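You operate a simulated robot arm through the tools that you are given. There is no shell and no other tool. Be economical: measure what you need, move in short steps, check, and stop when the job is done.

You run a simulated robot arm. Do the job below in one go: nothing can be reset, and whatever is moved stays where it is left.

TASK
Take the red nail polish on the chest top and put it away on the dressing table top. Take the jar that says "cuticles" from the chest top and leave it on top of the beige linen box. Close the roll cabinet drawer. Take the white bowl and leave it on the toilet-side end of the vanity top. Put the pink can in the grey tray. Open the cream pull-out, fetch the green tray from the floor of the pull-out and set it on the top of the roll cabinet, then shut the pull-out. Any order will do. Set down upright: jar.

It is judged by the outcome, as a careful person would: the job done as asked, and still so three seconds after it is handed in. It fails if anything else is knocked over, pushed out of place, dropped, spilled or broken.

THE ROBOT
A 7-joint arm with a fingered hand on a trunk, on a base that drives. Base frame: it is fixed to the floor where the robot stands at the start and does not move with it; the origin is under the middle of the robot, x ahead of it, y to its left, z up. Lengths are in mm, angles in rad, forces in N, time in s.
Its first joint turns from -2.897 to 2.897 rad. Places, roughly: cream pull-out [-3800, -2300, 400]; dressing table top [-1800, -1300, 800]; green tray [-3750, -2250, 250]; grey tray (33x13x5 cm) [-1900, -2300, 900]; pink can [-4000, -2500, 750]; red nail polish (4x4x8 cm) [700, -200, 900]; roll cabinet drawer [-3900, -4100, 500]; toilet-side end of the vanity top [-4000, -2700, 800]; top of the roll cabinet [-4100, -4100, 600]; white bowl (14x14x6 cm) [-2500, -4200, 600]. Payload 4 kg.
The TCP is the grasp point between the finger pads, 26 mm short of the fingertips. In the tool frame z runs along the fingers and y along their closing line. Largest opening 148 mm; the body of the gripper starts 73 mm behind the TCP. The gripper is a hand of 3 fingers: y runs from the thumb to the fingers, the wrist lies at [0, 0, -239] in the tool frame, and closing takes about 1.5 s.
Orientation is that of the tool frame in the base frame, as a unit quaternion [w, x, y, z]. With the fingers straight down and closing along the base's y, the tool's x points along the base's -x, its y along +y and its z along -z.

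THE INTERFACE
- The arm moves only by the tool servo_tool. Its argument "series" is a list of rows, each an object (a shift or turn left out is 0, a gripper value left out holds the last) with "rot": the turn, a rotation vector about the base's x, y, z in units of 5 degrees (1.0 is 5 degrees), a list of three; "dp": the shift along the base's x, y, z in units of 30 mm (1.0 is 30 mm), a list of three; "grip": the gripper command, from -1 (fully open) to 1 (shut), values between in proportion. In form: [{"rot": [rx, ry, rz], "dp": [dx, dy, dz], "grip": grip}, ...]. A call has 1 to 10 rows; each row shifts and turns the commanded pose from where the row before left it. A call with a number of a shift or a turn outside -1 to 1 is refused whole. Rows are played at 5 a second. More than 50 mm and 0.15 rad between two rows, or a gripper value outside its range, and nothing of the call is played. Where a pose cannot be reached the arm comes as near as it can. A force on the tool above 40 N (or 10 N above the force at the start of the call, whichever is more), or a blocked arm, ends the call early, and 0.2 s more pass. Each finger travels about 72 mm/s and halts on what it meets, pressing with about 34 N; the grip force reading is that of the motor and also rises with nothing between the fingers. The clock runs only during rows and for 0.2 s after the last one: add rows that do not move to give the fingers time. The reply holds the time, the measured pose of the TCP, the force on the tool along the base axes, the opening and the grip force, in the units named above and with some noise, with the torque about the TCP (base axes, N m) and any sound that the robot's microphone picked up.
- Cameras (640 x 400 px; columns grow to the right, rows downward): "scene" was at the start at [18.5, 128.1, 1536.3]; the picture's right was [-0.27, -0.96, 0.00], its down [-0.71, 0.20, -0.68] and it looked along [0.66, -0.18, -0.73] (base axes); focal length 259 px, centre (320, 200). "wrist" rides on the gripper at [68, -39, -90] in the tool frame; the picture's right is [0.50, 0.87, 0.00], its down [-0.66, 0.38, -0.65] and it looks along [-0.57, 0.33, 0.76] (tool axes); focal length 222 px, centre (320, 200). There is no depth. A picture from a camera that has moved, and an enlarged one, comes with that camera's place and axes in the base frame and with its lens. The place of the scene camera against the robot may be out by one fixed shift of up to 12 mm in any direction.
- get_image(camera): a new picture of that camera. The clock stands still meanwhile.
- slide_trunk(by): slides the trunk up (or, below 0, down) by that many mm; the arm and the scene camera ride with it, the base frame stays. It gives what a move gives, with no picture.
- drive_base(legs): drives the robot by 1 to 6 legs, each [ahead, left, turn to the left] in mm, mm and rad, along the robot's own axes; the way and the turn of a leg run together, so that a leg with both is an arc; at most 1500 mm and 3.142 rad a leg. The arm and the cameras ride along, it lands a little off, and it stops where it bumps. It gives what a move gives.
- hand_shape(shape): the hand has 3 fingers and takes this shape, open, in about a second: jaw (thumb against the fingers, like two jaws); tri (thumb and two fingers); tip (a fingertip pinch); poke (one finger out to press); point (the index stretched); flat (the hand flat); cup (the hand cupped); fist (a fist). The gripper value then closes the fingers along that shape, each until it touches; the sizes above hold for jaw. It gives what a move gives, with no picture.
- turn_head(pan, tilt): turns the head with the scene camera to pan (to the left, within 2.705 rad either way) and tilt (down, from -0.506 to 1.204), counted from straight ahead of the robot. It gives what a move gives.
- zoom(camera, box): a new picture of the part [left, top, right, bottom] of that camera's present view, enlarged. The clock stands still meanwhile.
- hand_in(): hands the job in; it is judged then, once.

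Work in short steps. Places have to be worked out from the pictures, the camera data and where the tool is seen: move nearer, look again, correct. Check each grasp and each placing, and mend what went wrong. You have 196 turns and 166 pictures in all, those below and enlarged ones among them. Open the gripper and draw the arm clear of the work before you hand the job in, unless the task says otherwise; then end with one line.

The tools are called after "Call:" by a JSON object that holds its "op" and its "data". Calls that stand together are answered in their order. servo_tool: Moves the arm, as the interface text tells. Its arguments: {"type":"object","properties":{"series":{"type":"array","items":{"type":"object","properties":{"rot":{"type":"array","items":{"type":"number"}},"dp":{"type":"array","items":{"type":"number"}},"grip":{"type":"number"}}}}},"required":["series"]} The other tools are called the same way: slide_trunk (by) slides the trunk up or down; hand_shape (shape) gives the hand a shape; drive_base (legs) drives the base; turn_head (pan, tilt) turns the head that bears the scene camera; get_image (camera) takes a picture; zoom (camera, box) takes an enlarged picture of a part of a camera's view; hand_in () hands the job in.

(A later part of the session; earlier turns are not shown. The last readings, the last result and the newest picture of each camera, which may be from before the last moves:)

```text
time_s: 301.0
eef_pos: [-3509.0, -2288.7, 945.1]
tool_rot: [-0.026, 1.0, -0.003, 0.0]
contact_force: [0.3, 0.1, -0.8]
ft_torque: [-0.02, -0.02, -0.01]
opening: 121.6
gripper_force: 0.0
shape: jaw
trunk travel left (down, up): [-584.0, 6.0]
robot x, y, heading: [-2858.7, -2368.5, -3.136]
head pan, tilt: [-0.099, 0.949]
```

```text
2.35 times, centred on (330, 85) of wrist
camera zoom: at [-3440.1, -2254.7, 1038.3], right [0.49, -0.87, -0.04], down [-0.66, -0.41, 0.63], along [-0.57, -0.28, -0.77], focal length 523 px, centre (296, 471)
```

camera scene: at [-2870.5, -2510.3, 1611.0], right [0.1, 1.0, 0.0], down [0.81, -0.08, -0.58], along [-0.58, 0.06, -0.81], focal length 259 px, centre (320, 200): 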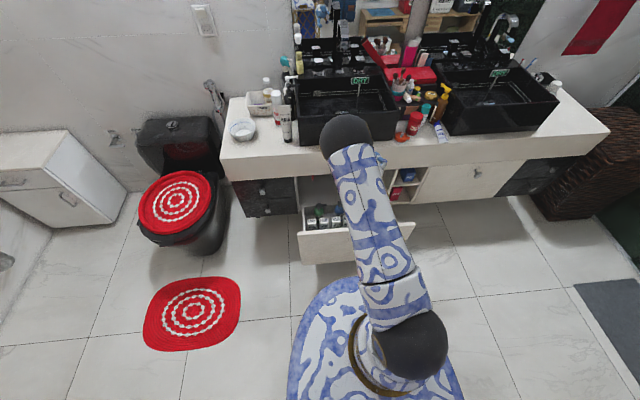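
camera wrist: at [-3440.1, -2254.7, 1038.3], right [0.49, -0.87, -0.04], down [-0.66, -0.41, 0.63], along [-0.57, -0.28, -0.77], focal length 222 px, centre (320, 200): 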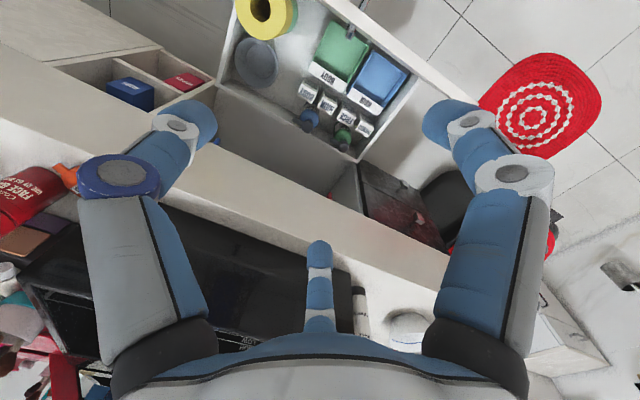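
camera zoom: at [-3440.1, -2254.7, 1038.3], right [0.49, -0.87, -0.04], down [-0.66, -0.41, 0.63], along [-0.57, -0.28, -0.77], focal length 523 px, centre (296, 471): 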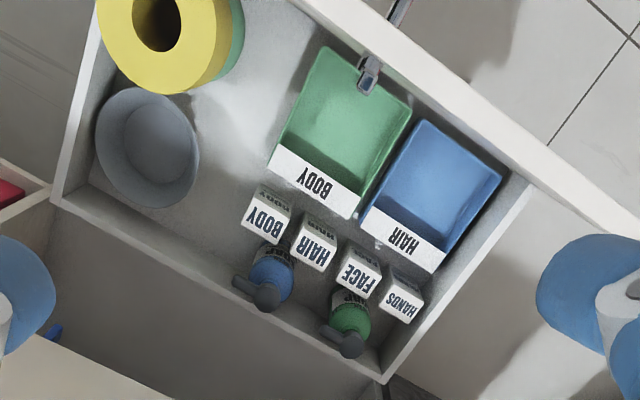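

The green "BODY" tray is at about (−3505,−2308), rims x −3440…−3572, y −2252…−2365. I'll retract the arm to r≈430 and drive in so the arm can reach steeply over the front panel.

Call:
{"op": "servo_tool", "data": {"series": [{"dp": [1, 0, 0], "grip": 0.2}, {"dp": [1, 0, 0]}, {"dp": [1, 0, 0]}, {"dp": [1, 0, 0]}, {"dp": [1, 0, 0]}, {"dp": [1, 0, 0]}, {"dp": [0.9, 0, 0]}]}}

Call:
{"op": "drive_base", "data": {"legs": [[215, -60, 0]]}}

Call:
{"op": "get_image", "data": {"camera": "wrist"}}

```text
time_s: 302.6
eef_pos: [-3303.4, -2289.3, 942.8]
tool_rot: [-0.027, 1.0, -0.004, 0.001]
contact_force: [0.6, 0.0, 0.1]
ft_torque: [0.01, 0.0, 0.0]
opening: 59.5
gripper_force: 0.0
shape: jaw
trunk travel left (down, up): [-584.0, 6.0]
robot x, y, heading: [-2859.3, -2366.2, -3.136]
head pan, tilt: [-0.099, 0.949]
```

```text
time_s: 304.3
eef_pos: [-3517.2, -2231.7, 943.3]
tool_rot: [-0.026, 1.0, -0.002, 0.0]
contact_force: [-0.4, -0.2, -0.3]
ft_torque: [0.01, -0.01, 0.01]
opening: 59.5
gripper_force: 0.0
shape: jaw
trunk travel left (down, up): [-584.0, 6.0]
robot x, y, heading: [-3072.1, -2301.5, -3.133]
head pan, tilt: [-0.099, 0.949]
```

```text
42 pictures are left
camera wrist: at [-3448.5, -2196.5, 1034.9], right [0.5, -0.87, -0.05], down [-0.66, -0.41, 0.63], along [-0.57, -0.28, -0.77], focal length 222 px, centre (320, 200)
```

wrist: 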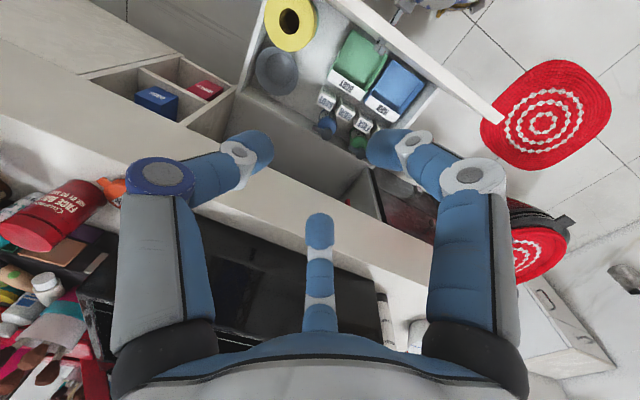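

Tray rim z≈333, +y wall at y≈−2254. I'll lower the trunk 50, level the tool, and descend over that wall with the thumb outside, checking midway.

Call:
{"op": "slide_trunk", "data": {"by": -50}}

Call:
{"op": "servo_tool", "data": {"series": [{"rot": [-0.6, 0, 0], "dp": [0, -0.4, -1]}, {"dp": [0, -0.35, -1]}, {"dp": [0, 0, -1]}, {"dp": [0, 0, -1]}, {"dp": [0, 0, -1]}, {"dp": [0, 0, -1]}, {"dp": [0, 0, -1]}, {"dp": [0, 0, -1]}, {"dp": [0, 0, -1]}, {"dp": [0, 0, -1]}]}}

Call:
{"op": "get_image", "data": {"camera": "wrist"}}

Call:
{"op": "get_image", "data": {"camera": "scene"}}

```text
time_s: 305.2
eef_pos: [-3517.5, -2230.9, 893.6]
tool_rot: [-0.025, 1.0, -0.003, 0.0]
contact_force: [0.0, 0.4, -0.2]
ft_torque: [-0.01, -0.03, 0.05]
opening: 59.5
gripper_force: 0.0
shape: jaw
trunk travel left (down, up): [-534.0, 56.0]
robot x, y, heading: [-3072.4, -2305.0, -3.138]
head pan, tilt: [-0.099, 0.949]
```

```text
time_s: 307.4
eef_pos: [-3515.5, -2251.5, 590.8]
tool_rot: [0.0, 1.0, -0.002, 0.001]
contact_force: [0.2, 0.1, -0.3]
ft_torque: [0.01, 0.02, 0.01]
opening: 59.3
gripper_force: 0.0
shape: jaw
trunk travel left (down, up): [-534.0, 56.0]
robot x, y, heading: [-3073.3, -2304.4, -3.136]
head pan, tilt: [-0.099, 0.949]
```

```text
41 pictures are left
camera wrist: at [-3446.5, -2213.0, 680.3], right [0.5, -0.87, 0.0], down [-0.66, -0.38, 0.65], along [-0.57, -0.32, -0.76], focal length 222 px, centre (320, 200)
```

wrist: 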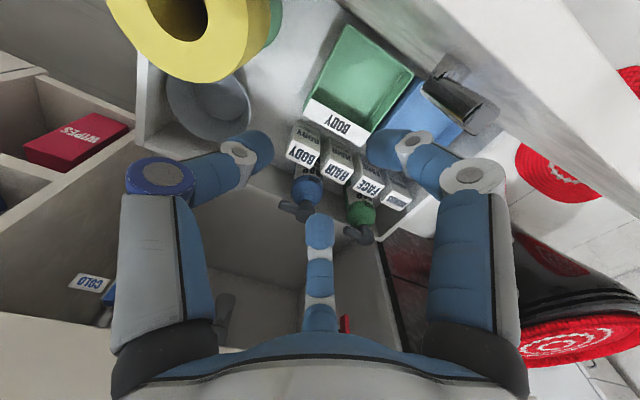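

```text
40 pictures are left
camera scene: at [-3082.9, -2449.3, 1561.0], right [0.09, 1.0, 0.0], down [0.81, -0.08, -0.58], along [-0.58, 0.05, -0.81], focal length 259 px, centre (320, 200)
```

scene: 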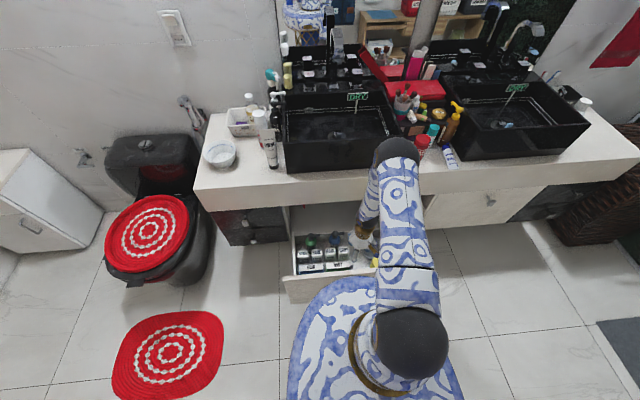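

Tray now resolves to x −3443…−3540, y −2253…−2355. I'll descend to z≈420 and re-check alignment.

Call:
{"op": "servo_tool", "data": {"series": [{"dp": [0.35, -0.1, -0.9]}, {"dp": [0, 0, -1]}, {"dp": [0, 0, -1]}, {"dp": [0, 0, -1]}, {"dp": [0, 0, -1]}, {"dp": [0, 0, -0.8]}]}}

Call:
{"op": "get_image", "data": {"camera": "wrist"}}

Call:
{"op": "zoom", "data": {"camera": "scene", "box": [260, 170, 460, 310]}}

```text
time_s: 308.4
eef_pos: [-3517.5, -2255.5, 494.3]
tool_rot: [-0.002, 1.0, 0.003, -0.008]
contact_force: [-1.3, -0.3, 0.6]
ft_torque: [-0.03, -0.15, 0.03]
opening: 58.9
gripper_force: 0.2
shape: jaw
trunk travel left (down, up): [-534.0, 56.0]
robot x, y, heading: [-3075.3, -2307.1, -3.131]
head pan, tilt: [-0.099, 0.949]
stopped in row 4: the force on the tool passed its limit (the readings are from after the stop); the commanded pose is now the measured one
```

```text
39 pictures are left
camera wrist: at [-3447.9, -2216.8, 583.5], right [0.51, -0.86, -0.01], down [-0.64, -0.39, 0.66], along [-0.58, -0.33, -0.75], focal length 222 px, centre (320, 200)
```

wrist: 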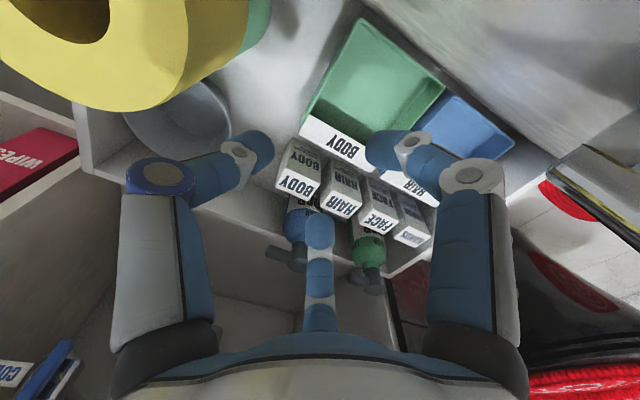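

```text
2.86 times, centred on (360, 240) of scene
camera zoom: at [-3084.9, -2448.5, 1560.3], right [0.09, 1.0, 0.0], down [0.81, -0.07, -0.58], along [-0.58, 0.05, -0.81], focal length 740 px, centre (206, 86)
```

zoom: 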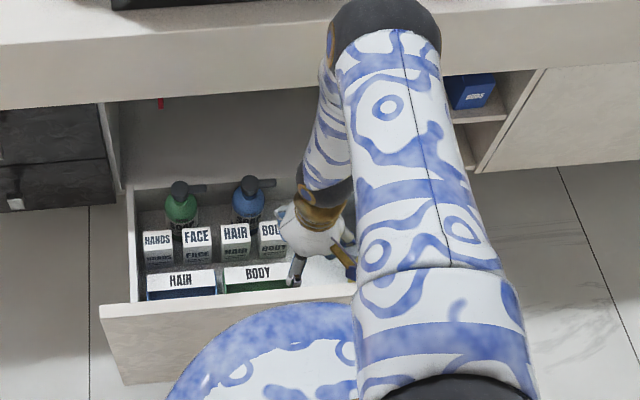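

Contact: the wrist camera would hit the front panel and the roll (top z≈505, near edge y≈−2186) is close. I'll rise, yaw +25° to swing the camera off the panel, and tilt 25° so the hand leans away from the roll.

Call:
{"op": "servo_tool", "data": {"series": [{"dp": [0, 0, 0.7]}, {"dp": [0, 0, 1]}, {"dp": [0, 0, 1]}, {"dp": [0, 0, 1]}, {"rot": [0, 0, 1], "dp": [0, 0, 1]}, {"rot": [0, 0, 1], "dp": [0, 0, 0.5]}, {"rot": [0, 0, 1]}, {"rot": [0, 0, 1]}, {"rot": [0, 0, 1]}]}}

Call:
{"op": "servo_tool", "data": {"series": [{"rot": [1, 0, 0]}, {"rot": [1, 0, 0]}, {"rot": [1, 0, 0]}, {"rot": [1, 0, 0]}, {"rot": [1, 0, 0], "dp": [0, 0, -0.3]}]}}

Call:
{"op": "get_image", "data": {"camera": "wrist"}}

```text
time_s: 310.4
eef_pos: [-3517.0, -2256.6, 650.4]
tool_rot: [-0.001, 0.976, 0.219, -0.008]
contact_force: [1.2, 1.1, -0.8]
ft_torque: [0.0, 0.01, 0.05]
opening: 59.2
gripper_force: 0.1
shape: jaw
trunk travel left (down, up): [-534.0, 56.0]
robot x, y, heading: [-3073.4, -2306.0, -3.135]
head pan, tilt: [-0.099, 0.949]
```

```text
time_s: 311.6
eef_pos: [-3519.0, -2256.5, 642.6]
tool_rot: [-0.213, 0.952, 0.216, 0.039]
contact_force: [-0.2, 0.5, 0.9]
ft_torque: [0.03, 0.01, 0.03]
opening: 59.3
gripper_force: 0.0
shape: jaw
trunk travel left (down, up): [-534.0, 56.0]
robot x, y, heading: [-3078.1, -2304.9, -3.135]
head pan, tilt: [-0.099, 0.949]
```

```text
37 pictures are left
camera wrist: at [-3471.3, -2235.5, 750.6], right [0.82, -0.51, -0.25], down [-0.42, -0.84, 0.34], along [-0.38, -0.17, -0.91], focal length 222 px, centre (320, 200)
```

wrist: 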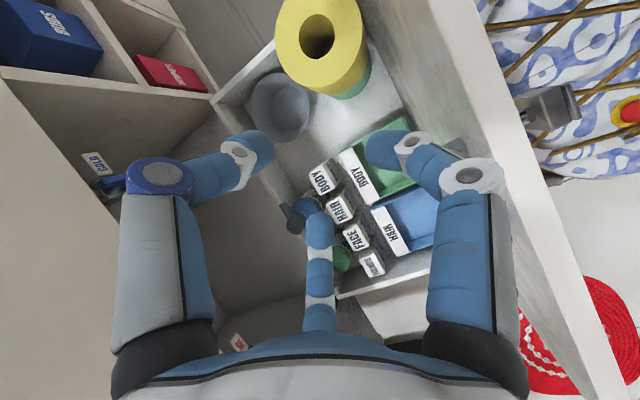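

Geometry now looks clear: the +y wall spans x −3441…−3559 at y≈−2250. Descending to about z=430 and checking.

Call:
{"op": "servo_tool", "data": {"series": [{"dp": [0.1, 0.1, -1]}, {"dp": [0.1, 0.1, -1]}, {"dp": [0, 0, -1]}, {"dp": [0, 0, -1]}, {"dp": [0, 0, -1]}, {"dp": [0, 0, -1]}, {"dp": [0, 0, -1]}]}}

Call:
{"op": "get_image", "data": {"camera": "wrist"}}

```text
time_s: 313.2
eef_pos: [-3511.8, -2246.7, 430.3]
tool_rot: [-0.213, 0.952, 0.216, 0.04]
contact_force: [-0.1, 0.3, 0.2]
ft_torque: [0.01, 0.03, -0.02]
opening: 59.2
gripper_force: 0.1
shape: jaw
trunk travel left (down, up): [-534.0, 56.0]
robot x, y, heading: [-3072.8, -2301.6, -3.135]
head pan, tilt: [-0.099, 0.949]
```

```text
36 pictures are left
camera wrist: at [-3464.0, -2225.0, 538.1], right [0.82, -0.51, -0.25], down [-0.42, -0.84, 0.34], along [-0.38, -0.17, -0.91], focal length 222 px, centre (320, 200)
```

wrist: 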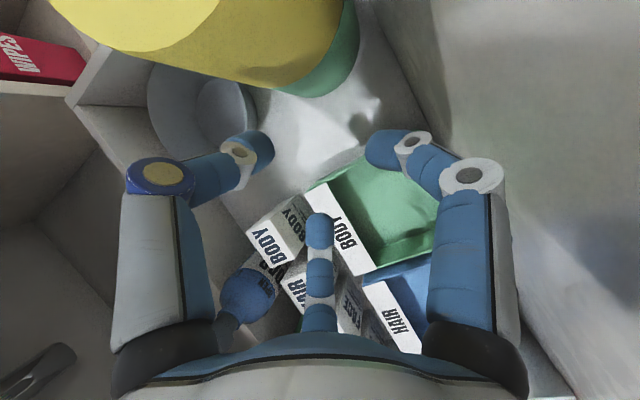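

Aligned with the wall, no contacts. Descending the rest slowly.

Call:
{"op": "servo_tool", "data": {"series": [{"dp": [0.2, -0.05, -0.8]}, {"dp": [0, 0, -0.8]}, {"dp": [0, 0, -0.6]}, {"dp": [0, 0, -0.5]}]}}

Call:
{"op": "get_image", "data": {"camera": "wrist"}}

```text
time_s: 314.2
eef_pos: [-3504.7, -2249.6, 380.2]
tool_rot: [-0.211, 0.952, 0.216, 0.04]
contact_force: [-0.3, 0.9, -0.1]
ft_torque: [-0.02, -0.02, 0.01]
opening: 59.1
gripper_force: 0.0
shape: jaw
out of reach, approached as far as the arm can: row 3, 4
trunk travel left (down, up): [-534.0, 56.0]
robot x, y, heading: [-3074.3, -2305.3, -3.135]
head pan, tilt: [-0.099, 0.949]
```

```text
35 pictures are left
camera wrist: at [-3457.2, -2228.6, 488.2], right [0.82, -0.51, -0.25], down [-0.42, -0.84, 0.34], along [-0.38, -0.17, -0.91], focal length 222 px, centre (320, 200)
```

wrist: 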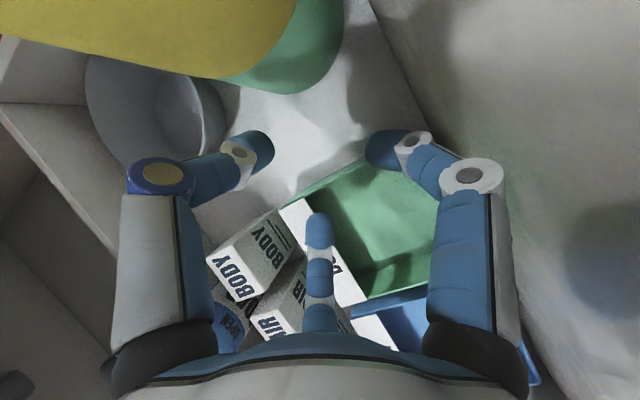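

An arm joint limit is reached at z=380, so I'll use the trunk to go the remaining ~50 mm.

Call:
{"op": "slide_trunk", "data": {"by": -40}}

Call:
{"op": "get_image", "data": {"camera": "wrist"}}

```text
time_s: 315.0
eef_pos: [-3504.0, -2250.3, 339.0]
tool_rot: [-0.212, 0.952, 0.216, 0.04]
contact_force: [0.6, -0.9, -0.3]
ft_torque: [-0.04, -0.02, -0.01]
opening: 59.3
gripper_force: 0.1
shape: jaw
trunk travel left (down, up): [-494.0, 96.0]
robot x, y, heading: [-3074.3, -2305.7, -3.132]
head pan, tilt: [-0.099, 0.949]
```

```text
34 pictures are left
camera wrist: at [-3457.1, -2228.6, 448.3], right [0.82, -0.51, -0.25], down [-0.42, -0.84, 0.34], along [-0.38, -0.17, -0.91], focal length 222 px, centre (320, 200)
```

wrist: 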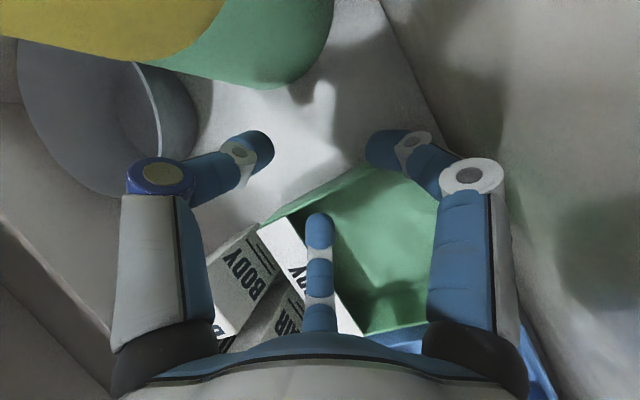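

One finger is aligned with the wall plane because of the yaw. I'll rise 40, reduce the yaw by 12°, narrow to ~45 mm, shift back 14 mm and 5 mm inward, then lower again.

Call:
{"op": "slide_trunk", "data": {"by": 40}}

Call:
{"op": "servo_tool", "data": {"series": [{"rot": [0, 0, -0.8], "dp": [-0.2, 0, 0.1], "grip": 0.38}, {"rot": [0, 0, -0.8], "dp": [-0.2, -0.1, 0]}, {"rot": [0, 0, -0.8], "dp": [-0.1, -0.1, 0]}, {}]}}

Call:
{"op": "get_image", "data": {"camera": "wrist"}}

```text
time_s: 315.8
eef_pos: [-3504.9, -2249.4, 380.7]
tool_rot: [-0.211, 0.952, 0.216, 0.041]
contact_force: [0.2, -0.8, -0.3]
ft_torque: [0.02, -0.03, 0.02]
opening: 59.3
gripper_force: 0.0
shape: jaw
trunk travel left (down, up): [-534.0, 56.0]
robot x, y, heading: [-3075.2, -2304.3, -3.137]
head pan, tilt: [-0.099, 0.949]
```

```text
time_s: 316.8
eef_pos: [-3524.5, -2251.3, 391.6]
tool_rot: [-0.207, 0.965, 0.15, 0.055]
contact_force: [0.4, -0.1, 0.2]
ft_torque: [-0.01, -0.02, 0.0]
opening: 46.1
gripper_force: 0.0
shape: jaw
out of reach, approached as far as the arm can: row 2, 3
trunk travel left (down, up): [-534.0, 56.0]
robot x, y, heading: [-3077.0, -2304.8, -3.131]
head pan, tilt: [-0.099, 0.949]
```

```text
33 pictures are left
camera wrist: at [-3475.0, -2235.8, 499.7], right [0.74, -0.62, -0.25], down [-0.53, -0.78, 0.34], along [-0.4, -0.12, -0.91], focal length 222 px, centre (320, 200)
```

wrist: 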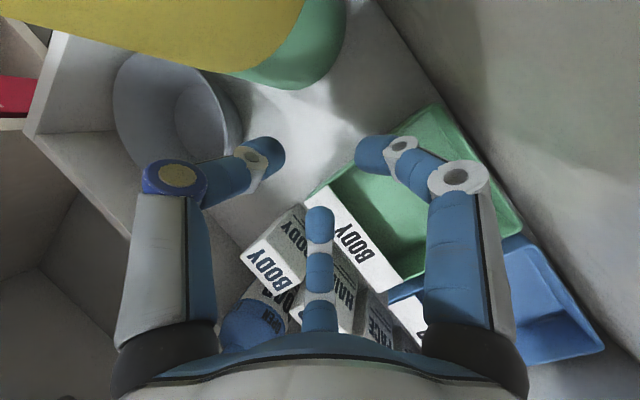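

I'll raise the arm a bit for joint freedom, finish the yaw, move +14 mm in x and −5 mm in y, then lower using the trunk.

Call:
{"op": "servo_tool", "data": {"series": [{"dp": [0, 0, 0.9]}, {"dp": [0.2, 0, 0.9]}, {"rot": [0, 0, -0.6], "dp": [0.15, -0.1, 0]}, {"rot": [0, 0, -0.6], "dp": [0.15, -0.1, 0]}, {}]}}

Call:
{"op": "slide_trunk", "data": {"by": -80}}

Call:
{"op": "get_image", "data": {"camera": "wrist"}}

```text
time_s: 318.0
eef_pos: [-3509.5, -2256.7, 446.1]
tool_rot: [-0.204, 0.972, 0.098, 0.066]
contact_force: [0.3, 0.6, -0.1]
ft_torque: [-0.02, 0.03, -0.02]
opening: 46.0
gripper_force: 0.1
shape: jaw
trunk travel left (down, up): [-534.0, 56.0]
robot x, y, heading: [-3074.4, -2302.2, -3.139]
head pan, tilt: [-0.099, 0.949]
```

```text
time_s: 319.2
eef_pos: [-3510.5, -2256.3, 366.8]
tool_rot: [-0.204, 0.972, 0.098, 0.066]
contact_force: [0.5, -0.1, -0.8]
ft_torque: [0.01, 0.01, 0.0]
opening: 46.2
gripper_force: 0.1
shape: jaw
trunk travel left (down, up): [-454.0, 136.0]
robot x, y, heading: [-3076.4, -2302.1, -3.128]
head pan, tilt: [-0.099, 0.949]
```

```text
32 pictures are left
camera wrist: at [-3459.2, -2246.9, 474.8], right [0.68, -0.69, -0.25], down [-0.61, -0.72, 0.34], along [-0.41, -0.08, -0.91], focal length 222 px, centre (320, 200)
```

wrist: 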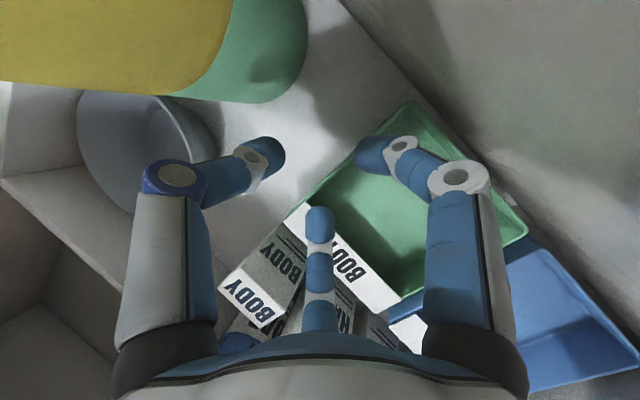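

Nearly right: the thumb is outside, with fingers just inside but close to the label wall. I'll narrow to ~36 mm, shift slightly, and lower 32 mm.

Call:
{"op": "servo_tool", "data": {"series": [{"dp": [0.16, -0.07, 0], "grip": 0.5}, {}, {}]}}

Call:
{"op": "slide_trunk", "data": {"by": -32}}

Call:
{"op": "get_image", "data": {"camera": "wrist"}}

```text
time_s: 320.0
eef_pos: [-3505.7, -2258.9, 366.6]
tool_rot: [-0.204, 0.972, 0.098, 0.065]
contact_force: [-0.2, -0.4, 0.2]
ft_torque: [0.0, 0.0, 0.02]
opening: 37.6
gripper_force: 0.2
shape: jaw
trunk travel left (down, up): [-454.0, 136.0]
robot x, y, heading: [-3072.7, -2302.5, -3.136]
head pan, tilt: [-0.099, 0.949]
```

```text
time_s: 320.8
eef_pos: [-3505.6, -2258.9, 333.9]
tool_rot: [-0.205, 0.972, 0.098, 0.066]
contact_force: [0.5, -2.5, 6.5]
ft_torque: [0.04, -0.19, -0.03]
opening: 37.7
gripper_force: 0.0
shape: jaw
trunk travel left (down, up): [-422.0, 168.0]
robot x, y, heading: [-3071.6, -2303.7, -3.135]
head pan, tilt: [-0.099, 0.949]
```

```text
31 pictures are left
camera wrist: at [-3455.1, -2249.8, 442.0], right [0.68, -0.69, -0.25], down [-0.61, -0.72, 0.34], along [-0.41, -0.08, -0.91], focal length 222 px, centre (320, 200)
```

wrist: 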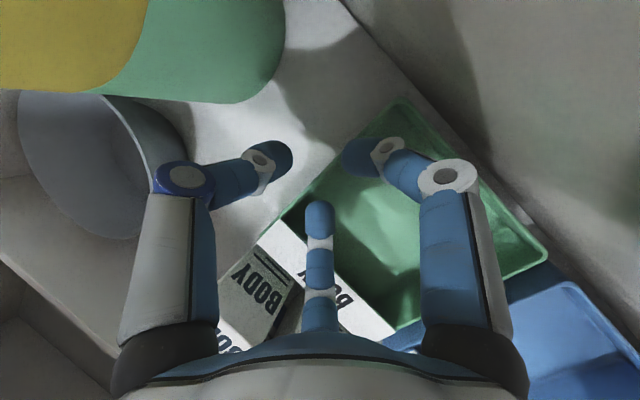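

There's light contact, probably one finger on the rim. I'll rise 12, shift 8 mm inward, and lower again.

Call:
{"op": "servo_tool", "data": {"series": [{"dp": [0, 0, 0.4]}, {"dp": [0, -0.28, 0]}, {"dp": [0, 0, -0.2]}, {"dp": [0, 0, -0.2]}]}}

Call:
{"op": "get_image", "data": {"camera": "wrist"}}

```text
time_s: 321.8
eef_pos: [-3505.6, -2267.8, 332.6]
tool_rot: [-0.205, 0.972, 0.099, 0.066]
contact_force: [0.7, 1.5, 1.4]
ft_torque: [-0.03, 0.0, -0.01]
opening: 37.0
gripper_force: 0.0
shape: jaw
trunk travel left (down, up): [-422.0, 168.0]
robot x, y, heading: [-3075.7, -2300.8, -3.129]
head pan, tilt: [-0.099, 0.949]
```

```text
30 pictures are left
camera wrist: at [-3455.2, -2257.7, 441.2], right [0.68, -0.69, -0.25], down [-0.61, -0.72, 0.34], along [-0.41, -0.08, -0.91], focal length 222 px, centre (320, 200)
```

wrist: 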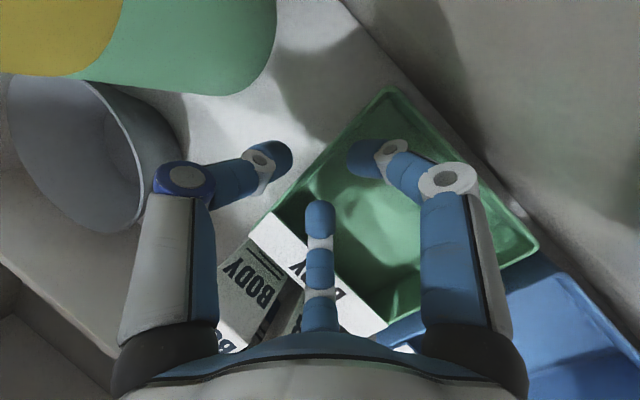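

Now both fingers are inside and the thumb outside. Closing on the wall.

Call:
{"op": "servo_tool", "data": {"series": [{"grip": 0.75}, {"grip": 1}, {}, {}, {}, {}]}}

Call:
{"op": "servo_tool", "data": {"series": [{"dp": [0, 0, 0.5]}, {"dp": [0, 0, 0.8]}, {"dp": [0, 0, 1]}]}}

Call:
{"op": "get_image", "data": {"camera": "wrist"}}

```text
time_s: 323.2
eef_pos: [-3506.0, -2267.8, 333.5]
tool_rot: [-0.205, 0.972, 0.098, 0.065]
contact_force: [-0.2, 0.2, -0.1]
ft_torque: [0.02, 0.02, -0.05]
opening: 0.0
gripper_force: 33.7
shape: jaw
trunk travel left (down, up): [-422.0, 168.0]
robot x, y, heading: [-3074.3, -2303.4, -3.135]
head pan, tilt: [-0.099, 0.949]
```

```text
time_s: 324.0
eef_pos: [-3505.0, -2269.6, 402.6]
tool_rot: [-0.205, 0.972, 0.099, 0.066]
contact_force: [-0.2, -0.3, 0.8]
ft_torque: [0.0, 0.01, -0.02]
opening: 0.0
gripper_force: 33.7
shape: jaw
trunk travel left (down, up): [-422.0, 168.0]
robot x, y, heading: [-3073.1, -2302.7, -3.135]
head pan, tilt: [-0.099, 0.949]
```

```text
29 pictures are left
camera wrist: at [-3454.1, -2260.1, 510.8], right [0.68, -0.69, -0.25], down [-0.61, -0.72, 0.34], along [-0.41, -0.08, -0.91], focal length 222 px, centre (320, 200)
```

wrist: 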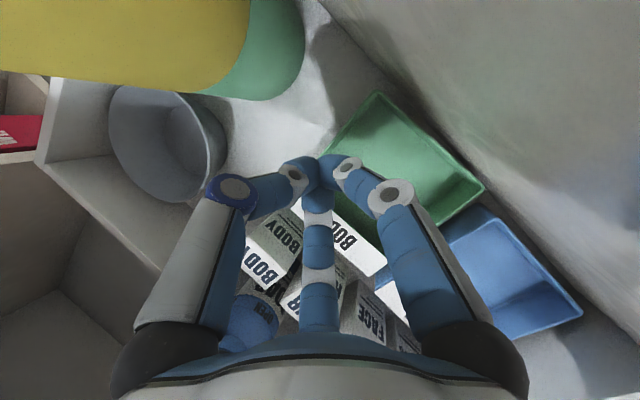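

It closed above the rim, so the rim is lower than assumed (~300). I'll reopen, and lower with the trunk to TCP z≈306 with y≈−2266.

Call:
{"op": "servo_tool", "data": {"series": [{"grip": 0.5, "dp": [0, 0.1, 0]}, {}, {}, {}]}}

Call:
{"op": "slide_trunk", "data": {"by": -96}}

Call:
{"op": "get_image", "data": {"camera": "wrist"}}

```text
time_s: 325.0
eef_pos: [-3505.5, -2264.6, 402.5]
tool_rot: [-0.203, 0.972, 0.099, 0.066]
contact_force: [-0.3, 0.0, 0.6]
ft_torque: [0.04, 0.01, 0.03]
opening: 37.1
gripper_force: 0.2
shape: jaw
trunk travel left (down, up): [-422.0, 168.0]
robot x, y, heading: [-3077.0, -2300.9, -3.135]
head pan, tilt: [-0.099, 0.949]
```

```text
time_s: 326.3
eef_pos: [-3504.7, -2266.4, 307.0]
tool_rot: [-0.204, 0.972, 0.098, 0.066]
contact_force: [-0.6, -0.8, 2.8]
ft_torque: [0.04, 0.02, 0.08]
opening: 35.0
gripper_force: 0.2
shape: jaw
trunk travel left (down, up): [-326.0, 264.0]
robot x, y, heading: [-3076.4, -2305.3, -3.135]
head pan, tilt: [-0.099, 0.949]
```

```text
28 pictures are left
camera wrist: at [-3453.9, -2255.9, 414.5], right [0.68, -0.69, -0.25], down [-0.61, -0.72, 0.34], along [-0.41, -0.08, -0.91], focal length 222 px, centre (320, 200)
```

wrist: 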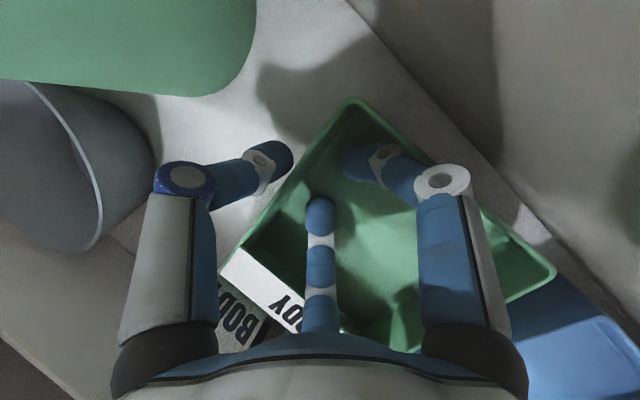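

The fingers are inside with light floor contact and the thumb is outside. Closing.

Call:
{"op": "servo_tool", "data": {"series": [{"grip": 0.75, "dp": [0, 0, 0.05]}, {"grip": 1}, {}, {}, {}, {}]}}

Call:
{"op": "get_image", "data": {"camera": "wrist"}}

```text
time_s: 327.7
eef_pos: [-3504.1, -2266.9, 306.3]
tool_rot: [-0.204, 0.972, 0.097, 0.066]
contact_force: [-0.9, 0.0, -0.4]
ft_torque: [0.08, 0.01, -0.02]
opening: 5.7
gripper_force: 33.6
shape: jaw
trunk travel left (down, up): [-326.0, 264.0]
robot x, y, heading: [-3074.3, -2304.0, -3.129]
head pan, tilt: [-0.099, 0.949]
```

```text
27 pictures are left
camera wrist: at [-3453.6, -2256.2, 416.2], right [0.68, -0.69, -0.25], down [-0.61, -0.72, 0.34], along [-0.41, -0.08, -0.91], focal length 222 px, centre (320, 200)
```

wrist: 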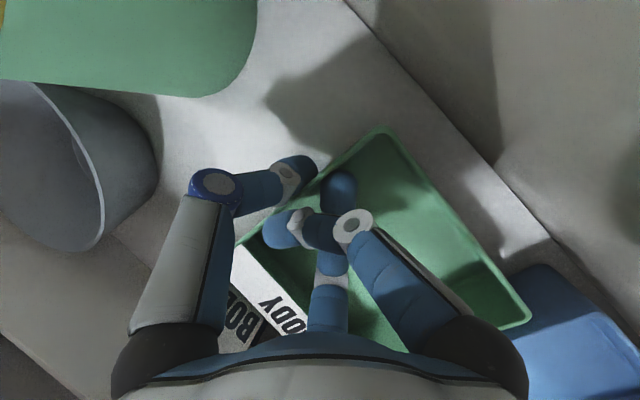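

Wall pinched (5.7 mm, 34 N). Lifting with the trunk and checking.

Call:
{"op": "slide_trunk", "data": {"by": 120}}

Call:
{"op": "get_image", "data": {"camera": "wrist"}}

```text
time_s: 329.2
eef_pos: [-3503.6, -2265.8, 429.0]
tool_rot: [-0.203, 0.972, 0.098, 0.065]
contact_force: [-0.1, 0.1, -1.4]
ft_torque: [0.09, -0.06, -0.02]
opening: 5.4
gripper_force: 34.3
shape: jaw
trunk travel left (down, up): [-446.0, 144.0]
robot x, y, heading: [-3074.7, -2301.7, -3.134]
head pan, tilt: [-0.099, 0.949]
```

```text
26 pictures are left
camera wrist: at [-3453.7, -2256.2, 536.1], right [0.68, -0.69, -0.25], down [-0.61, -0.72, 0.34], along [-0.41, -0.08, -0.91], focal length 222 px, centre (320, 200)
```

wrist: 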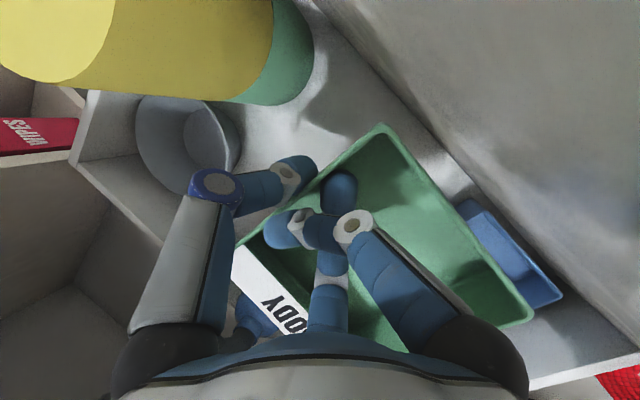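

Tray is lifted level. Continuing up with trunk and arm to clear the panel.

Call:
{"op": "slide_trunk", "data": {"by": 140}}

Call:
{"op": "servo_tool", "data": {"series": [{"dp": [0, 0, 1]}, {"dp": [0, 0, 1]}, {"dp": [0, 0, 1]}, {"dp": [0, 0, 1]}, {"dp": [0, 0, 1]}, {"dp": [0, 0, 1]}, {"dp": [0, 0, 1]}, {"dp": [0, 0, 1]}]}}

Call:
{"op": "get_image", "data": {"camera": "wrist"}}

Call:
{"op": "get_image", "data": {"camera": "scene"}}

```text
time_s: 330.9
eef_pos: [-3505.1, -2265.9, 567.8]
tool_rot: [-0.204, 0.972, 0.098, 0.066]
contact_force: [0.0, 0.2, -1.1]
ft_torque: [0.06, -0.05, -0.03]
opening: 5.3
gripper_force: 34.1
shape: jaw
trunk travel left (down, up): [-586.0, 4.0]
robot x, y, heading: [-3070.7, -2305.0, -3.131]
head pan, tilt: [-0.099, 0.949]
```

```text
time_s: 332.6
eef_pos: [-3503.7, -2264.0, 808.1]
tool_rot: [-0.203, 0.972, 0.098, 0.066]
contact_force: [-0.8, 0.4, -1.1]
ft_torque: [0.06, -0.06, -0.02]
opening: 5.3
gripper_force: 33.8
shape: jaw
trunk travel left (down, up): [-586.0, 4.0]
robot x, y, heading: [-3070.2, -2305.3, -3.134]
head pan, tilt: [-0.099, 0.949]
```

```text
25 pictures are left
camera wrist: at [-3453.8, -2254.8, 917.4], right [0.68, -0.69, -0.25], down [-0.61, -0.72, 0.34], along [-0.41, -0.08, -0.91], focal length 222 px, centre (320, 200)
```

wrist: 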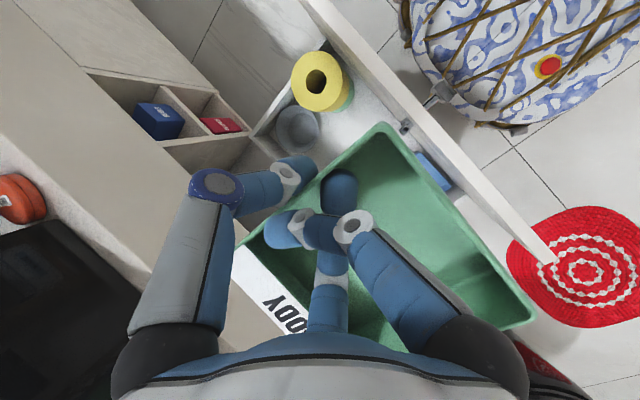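

```text
24 pictures are left
camera scene: at [-3083.1, -2449.4, 1612.9], right [0.09, 1.0, 0.0], down [0.81, -0.07, -0.58], along [-0.58, 0.05, -0.81], focal length 259 px, centre (320, 200)
```

scene: 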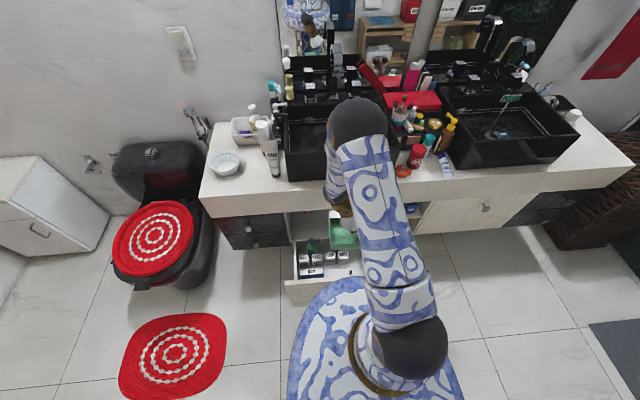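

The tray is secure. I'll drive back, around the mat, to the earlier pose by the roll cabinet.

Call:
{"op": "drive_base", "data": {"legs": [[-270, 0, 0], [0, 1330, 0], [200, 70, 0]]}}

```text
time_s: 342.3
eef_pos: [-3414.0, -3697.8, 808.0]
tool_rot: [-0.204, 0.972, 0.099, 0.066]
contact_force: [0.0, -0.9, -1.4]
ft_torque: [0.05, -0.05, -0.02]
opening: 5.2
gripper_force: 33.8
shape: jaw
trunk travel left (down, up): [-586.0, 4.0]
robot x, y, heading: [-2984.0, -3736.7, -3.131]
head pan, tilt: [-0.099, 0.949]
```

Continue to the cabinet and view its top.

Call:
{"op": "drive_base", "data": {"legs": [[330, 45, 0]]}}

Call:
{"op": "turn_head", "data": {"pan": 0.35, "tilt": 0.8}}

Call:
{"op": "get_image", "data": {"camera": "scene"}}

Call:
{"op": "get_image", "data": {"camera": "wrist"}}

```text
time_s: 344.4
eef_pos: [-3734.0, -3750.3, 808.0]
tool_rot: [-0.204, 0.972, 0.101, 0.065]
contact_force: [0.4, -0.2, -2.4]
ft_torque: [0.04, -0.06, -0.03]
opening: 5.2
gripper_force: 34.3
shape: jaw
trunk travel left (down, up): [-586.0, 4.0]
robot x, y, heading: [-3302.4, -3786.7, -3.127]
head pan, tilt: [-0.099, 0.949]
```

```text
time_s: 345.3
eef_pos: [-3735.3, -3750.3, 809.1]
tool_rot: [-0.204, 0.972, 0.1, 0.066]
contact_force: [0.4, -1.4, -1.1]
ft_torque: [0.09, -0.05, 0.02]
opening: 5.1
gripper_force: 34.3
shape: jaw
trunk travel left (down, up): [-586.0, 4.0]
robot x, y, heading: [-3302.1, -3786.4, -3.126]
head pan, tilt: [0.351, 0.799]
```

```text
23 pictures are left
camera scene: at [-3315.4, -3968.3, 1624.5], right [-0.36, 0.93, 0.0], down [0.67, 0.25, -0.7], along [-0.65, -0.25, -0.72], focal length 259 px, centre (320, 200)
```

scene: 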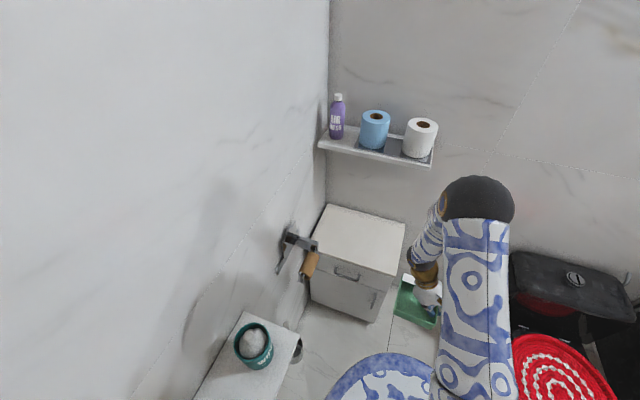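

```text
22 pictures are left
camera wrist: at [-3684.1, -3740.6, 917.0], right [0.68, -0.69, -0.25], down [-0.61, -0.72, 0.34], along [-0.41, -0.08, -0.91], focal length 222 px, centre (320, 200)
```

wrist: 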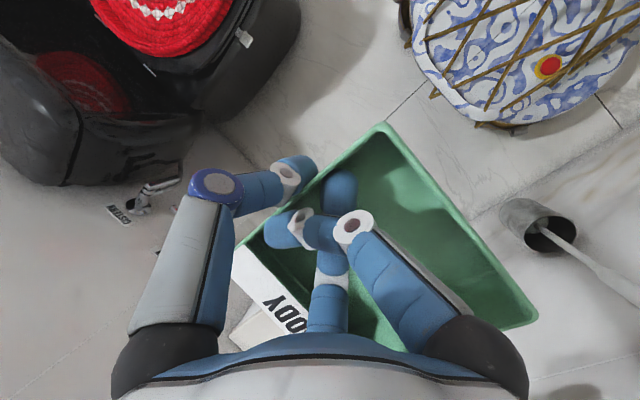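

The cabinet top spans x −3920…−4200, y −4230…−3877, z≈620. I'll drive ~125 closer, lower the trunk 100, then carry the tray over it.

Call:
{"op": "drive_base", "data": {"legs": [[125, 45, 0]]}}

Call:
{"op": "slide_trunk", "data": {"by": -60}}

Call:
{"op": "servo_tool", "data": {"series": [{"dp": [-0.4, -0.9, 0]}, {"dp": [-0.4, -0.9, 0]}, {"dp": [-0.4, -0.9, 0]}, {"dp": [-0.7, -0.9, 0]}, {"dp": [-0.7, -0.9, 0]}, {"dp": [-0.8, -0.9, 0]}, {"dp": [-0.8, -0.9, 0]}, {"dp": [-0.8, -0.5, 0]}]}}

Call:
{"op": "get_image", "data": {"camera": "scene"}}

Call:
{"op": "get_image", "data": {"camera": "wrist"}}

```text
time_s: 346.6
eef_pos: [-3856.5, -3798.9, 809.4]
tool_rot: [-0.204, 0.972, 0.101, 0.066]
contact_force: [0.2, 0.2, -1.8]
ft_torque: [0.05, -0.03, -0.03]
opening: 5.4
gripper_force: 33.7
shape: jaw
trunk travel left (down, up): [-586.0, 4.0]
robot x, y, heading: [-3427.0, -3835.1, -3.132]
head pan, tilt: [0.351, 0.799]
```

```text
time_s: 347.6
eef_pos: [-3855.7, -3797.9, 749.1]
tool_rot: [-0.205, 0.971, 0.101, 0.066]
contact_force: [-0.2, 0.4, -0.6]
ft_torque: [0.12, -0.04, 0.0]
opening: 5.2
gripper_force: 34.0
shape: jaw
trunk travel left (down, up): [-526.0, 64.0]
robot x, y, heading: [-3425.2, -3836.0, -3.124]
head pan, tilt: [0.351, 0.799]
```

```text
time_s: 349.4
eef_pos: [-4007.5, -4002.0, 745.9]
tool_rot: [-0.204, 0.972, 0.101, 0.065]
contact_force: [-0.8, 0.4, -1.3]
ft_torque: [0.06, 0.0, 0.0]
opening: 5.1
gripper_force: 33.7
shape: jaw
trunk travel left (down, up): [-526.0, 64.0]
robot x, y, heading: [-3424.5, -3833.7, -3.13]
head pan, tilt: [0.351, 0.799]
```

```text
21 pictures are left
camera scene: at [-3436.7, -4016.7, 1564.5], right [-0.36, 0.93, 0.0], down [0.67, 0.26, -0.7], along [-0.65, -0.25, -0.72], focal length 259 px, centre (320, 200)
```

scene: 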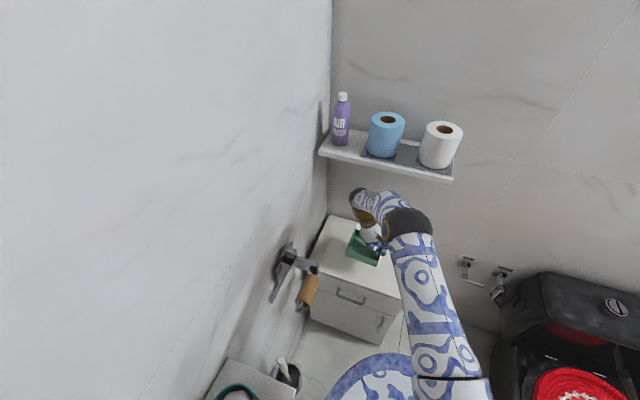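

```text
20 pictures are left
camera wrist: at [-3956.8, -3992.9, 855.6], right [0.68, -0.69, -0.25], down [-0.61, -0.72, 0.34], along [-0.41, -0.08, -0.91], focal length 222 px, centre (320, 200)
```

wrist: 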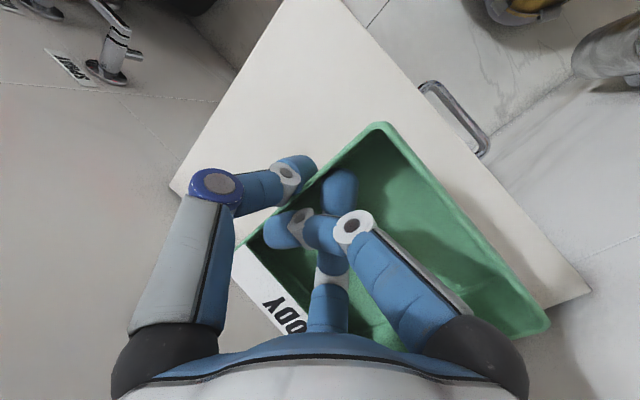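

The tray is fully over the cabinet top. Lowering gently until contact.

Call:
{"op": "servo_tool", "data": {"series": [{"dp": [0, 0, -0.7]}, {"dp": [0, 0, -0.5]}, {"dp": [0, 0, -0.3]}, {"dp": [0, 0, -0.2]}, {"dp": [0, 0, -0.2]}, {"dp": [0, 0, -0.2]}, {"dp": [0, 0, -0.2]}, {"dp": [0, 0, -0.2]}, {"dp": [0, 0, -0.2]}, {"dp": [0, 0, -0.2]}]}}

Call:
{"op": "zoom", "data": {"camera": "scene", "box": [280, 180, 460, 300]}}

```text
time_s: 351.6
eef_pos: [-4007.4, -4003.2, 662.1]
tool_rot: [-0.203, 0.972, 0.101, 0.066]
contact_force: [-0.2, -1.0, -2.1]
ft_torque: [0.05, -0.03, -0.01]
opening: 4.9
gripper_force: 34.0
shape: jaw
trunk travel left (down, up): [-526.0, 64.0]
robot x, y, heading: [-3425.3, -3833.6, -3.13]
head pan, tilt: [0.351, 0.799]
```

```text
3.33 times, centred on (370, 240) of scene
camera zoom: at [-3436.6, -4016.6, 1564.5], right [-0.36, 0.93, 0.0], down [0.67, 0.26, -0.7], along [-0.65, -0.25, -0.72], focal length 863 px, centre (153, 67)
```

zoom: 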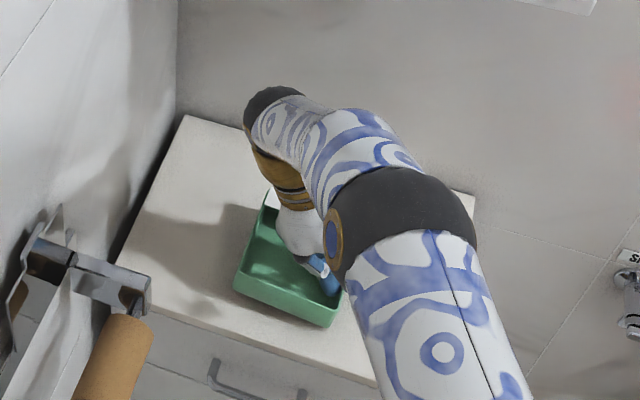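

No contact yet; continuing in small steps.

Call:
{"op": "servo_tool", "data": {"series": [{"dp": [0, 0, -0.2]}, {"dp": [0, 0, -0.2]}, {"dp": [0, 0, -0.2]}, {"dp": [0, 0, -0.2]}, {"dp": [0, 0, -0.2]}, {"dp": [0, 0, -0.2]}, {"dp": [0, 0, -0.2]}, {"dp": [0, 0, -0.2]}]}}

Call:
{"op": "zoom", "data": {"camera": "scene", "box": [280, 180, 460, 300]}}

```text
time_s: 352.8
eef_pos: [-4008.7, -4004.0, 639.4]
tool_rot: [-0.206, 0.971, 0.101, 0.061]
contact_force: [5.5, 1.8, 22.7]
ft_torque: [0.21, 0.11, -0.24]
opening: 5.9
gripper_force: 34.2
shape: jaw
trunk travel left (down, up): [-526.0, 64.0]
robot x, y, heading: [-3425.7, -3836.6, -3.127]
head pan, tilt: [0.351, 0.799]
stopped in row 5: the force on the tool passed its limit (the readings are from after the stop); the commanded pose is now the measured one
```

```text
3.33 times, centred on (370, 240) of scene
camera zoom: at [-3433.8, -4015.9, 1564.5], right [-0.36, 0.93, 0.0], down [0.67, 0.26, -0.7], along [-0.65, -0.25, -0.72], focal length 863 px, centre (153, 67)
```

zoom: 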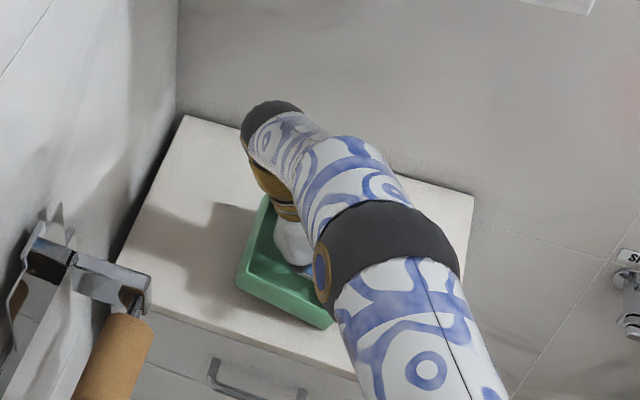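

Contact made. Opening and lifting straight up.

Call:
{"op": "servo_tool", "data": {"series": [{"grip": 0.8}, {"grip": 0.6}, {"grip": 0.5}, {}, {}]}}

Call:
{"op": "servo_tool", "data": {"series": [{"dp": [0, 0, 0.5]}, {"dp": [0, 0, 0.8]}, {"dp": [0, 0, 1]}, {"dp": [0, 0, 1]}, {"dp": [0.8, 0.3, 0.6]}, {"dp": [1, 0.5, 0]}, {"dp": [1, 0.5, 0]}, {"dp": [1, 0.5, 0]}, {"dp": [1, 0.5, 0]}]}}

Call:
{"op": "zoom", "data": {"camera": "scene", "box": [260, 170, 480, 320]}}

```text
time_s: 353.5
eef_pos: [-4011.7, -4006.7, 642.1]
tool_rot: [-0.204, 0.972, 0.101, 0.059]
contact_force: [1.3, -4.4, 36.1]
ft_torque: [-0.26, -0.31, 0.14]
opening: 31.2
gripper_force: 0.0
shape: jaw
trunk travel left (down, up): [-526.0, 64.0]
robot x, y, heading: [-3427.2, -3835.6, -3.129]
head pan, tilt: [0.351, 0.799]
stopped in row 3: the force on the tool passed its limit (the readings are from after the stop); the commanded pose is now the measured one
```

```text
time_s: 355.5
eef_pos: [-3866.1, -3935.4, 757.5]
tool_rot: [-0.205, 0.971, 0.102, 0.062]
contact_force: [0.1, 0.2, 0.5]
ft_torque: [-0.03, 0.0, -0.05]
opening: 36.8
gripper_force: 0.0
shape: jaw
trunk travel left (down, up): [-526.0, 64.0]
robot x, y, heading: [-3425.2, -3834.1, -3.125]
head pan, tilt: [0.351, 0.799]
```

```text
2.67 times, centred on (370, 245) of scene
camera zoom: at [-3436.5, -4016.6, 1564.5], right [-0.36, 0.93, 0.0], down [0.67, 0.26, -0.7], along [-0.65, -0.25, -0.72], focal length 690 px, centre (187, 80)
```

zoom: 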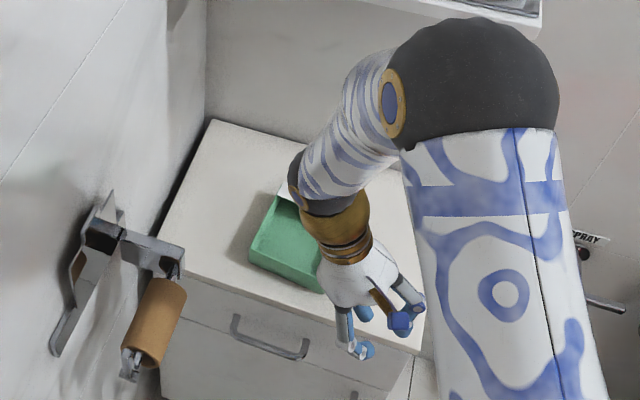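

The green tray sits on the roll cabinet. I'll level the tool while retracting, make a fist, and head back to shut the pull-out.

Call:
{"op": "servo_tool", "data": {"series": [{"rot": [-1, 0, -0.4], "dp": [0.6, 0.4, 0.2]}, {"rot": [-1, 0, -0.4], "dp": [0.6, 0.4, 0.2]}, {"rot": [-1, 0, -0.4], "dp": [0.6, 0.4, 0]}, {"rot": [-1, 0, -0.4], "dp": [0.2, 0.4, 0]}, {"rot": [-0.8, 0, -0.4], "dp": [0, 0.4, 0]}]}}

Call:
{"op": "hand_shape", "data": {"shape": "fist"}}

Call:
{"op": "drive_base", "data": {"legs": [[-250, -40, 0], [-380, -160, 0]]}}

Call:
{"op": "get_image", "data": {"camera": "scene"}}

```text
time_s: 356.7
eef_pos: [-3806.7, -3873.5, 768.1]
tool_rot: [0.008, 0.998, 0.027, 0.058]
contact_force: [0.1, -0.1, 0.4]
ft_torque: [0.01, -0.01, -0.01]
opening: 37.0
gripper_force: 0.1
shape: jaw
trunk travel left (down, up): [-526.0, 64.0]
robot x, y, heading: [-3425.2, -3835.1, -3.129]
head pan, tilt: [0.351, 0.799]
```

```text
time_s: 357.6
eef_pos: [-3807.1, -3874.5, 766.1]
tool_rot: [0.007, 0.998, 0.028, 0.058]
contact_force: [0.0, -1.0, 0.2]
ft_torque: [-0.04, -0.02, 0.03]
opening: 0.0
gripper_force: 0.0
shape: fist
trunk travel left (down, up): [-526.0, 64.0]
robot x, y, heading: [-3424.4, -3837.5, -3.124]
head pan, tilt: [0.351, 0.799]
```

```text
time_s: 361.6
eef_pos: [-3178.5, -3669.5, 765.7]
tool_rot: [0.007, 0.998, 0.03, 0.057]
contact_force: [-0.9, 0.0, 0.5]
ft_torque: [0.02, 0.01, 0.02]
opening: 0.0
gripper_force: 0.0
shape: fist
trunk travel left (down, up): [-526.0, 64.0]
robot x, y, heading: [-2798.7, -3629.9, -3.119]
head pan, tilt: [0.351, 0.799]
```

```text
16 pictures are left
camera scene: at [-2807.6, -3809.6, 1564.5], right [-0.36, 0.93, 0.0], down [0.67, 0.26, -0.7], along [-0.65, -0.25, -0.72], focal length 259 px, centre (320, 200)
```

scene: 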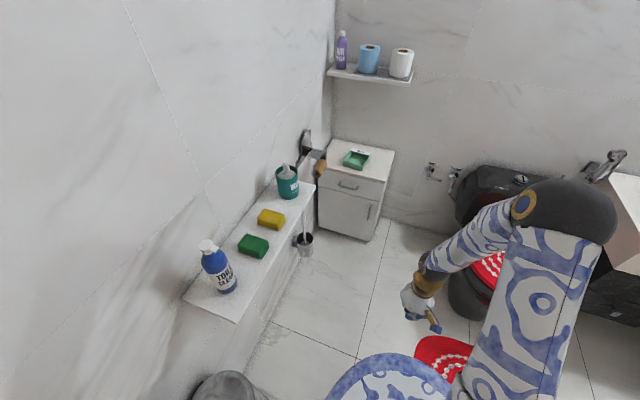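

The tray sits well and the drawer is shut. Strafing to the pull-out and lowering the hand to push height.

Call:
{"op": "drive_base", "data": {"legs": [[0, -1285, -0.02]]}}

Call:
{"op": "slide_trunk", "data": {"by": -300}}

Call:
{"op": "turn_head", "data": {"pan": -0.1, "tilt": 0.75}}

Call:
{"op": "get_image", "data": {"camera": "scene"}}

```text
time_s: 368.0
eef_pos: [-3191.9, -2388.7, 766.1]
tool_rot: [0.008, 0.998, 0.02, 0.057]
contact_force: [-0.2, -0.2, -0.2]
ft_torque: [-0.04, -0.01, 0.01]
opening: 0.0
gripper_force: 0.0
shape: fist
trunk travel left (down, up): [-526.0, 64.0]
robot x, y, heading: [-2810.7, -2358.6, 3.136]
head pan, tilt: [0.351, 0.799]
```

```text
time_s: 371.0
eef_pos: [-3190.8, -2389.8, 467.9]
tool_rot: [0.007, 0.998, 0.02, 0.057]
contact_force: [0.0, -1.0, -1.1]
ft_torque: [0.01, -0.01, -0.02]
opening: 0.0
gripper_force: 0.0
shape: fist
trunk travel left (down, up): [-226.0, 364.0]
robot x, y, heading: [-2809.4, -2355.7, 3.134]
head pan, tilt: [0.351, 0.799]
```

```text
time_s: 371.9
eef_pos: [-3190.5, -2388.9, 467.1]
tool_rot: [0.008, 0.998, 0.019, 0.058]
contact_force: [0.3, 0.4, -0.1]
ft_torque: [-0.01, 0.0, -0.03]
opening: 0.0
gripper_force: 0.1
shape: fist
trunk travel left (down, up): [-226.0, 364.0]
robot x, y, heading: [-2805.5, -2355.2, 3.136]
head pan, tilt: [-0.099, 0.75]
```

```text
15 pictures are left
camera scene: at [-2830.0, -2501.3, 1268.5], right [0.1, 0.99, 0.0], down [0.68, -0.07, -0.73], along [-0.73, 0.07, -0.68], focal length 259 px, centre (320, 200)
```

scene: 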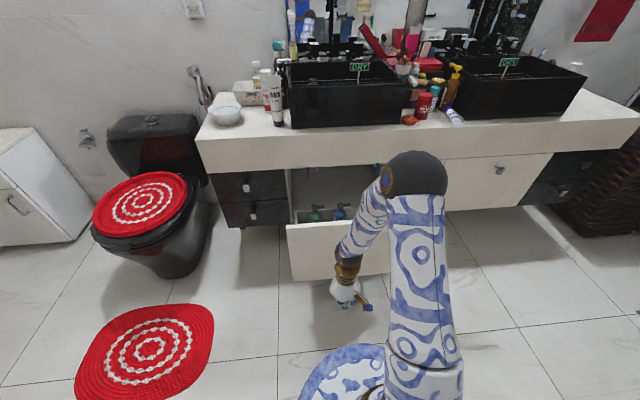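

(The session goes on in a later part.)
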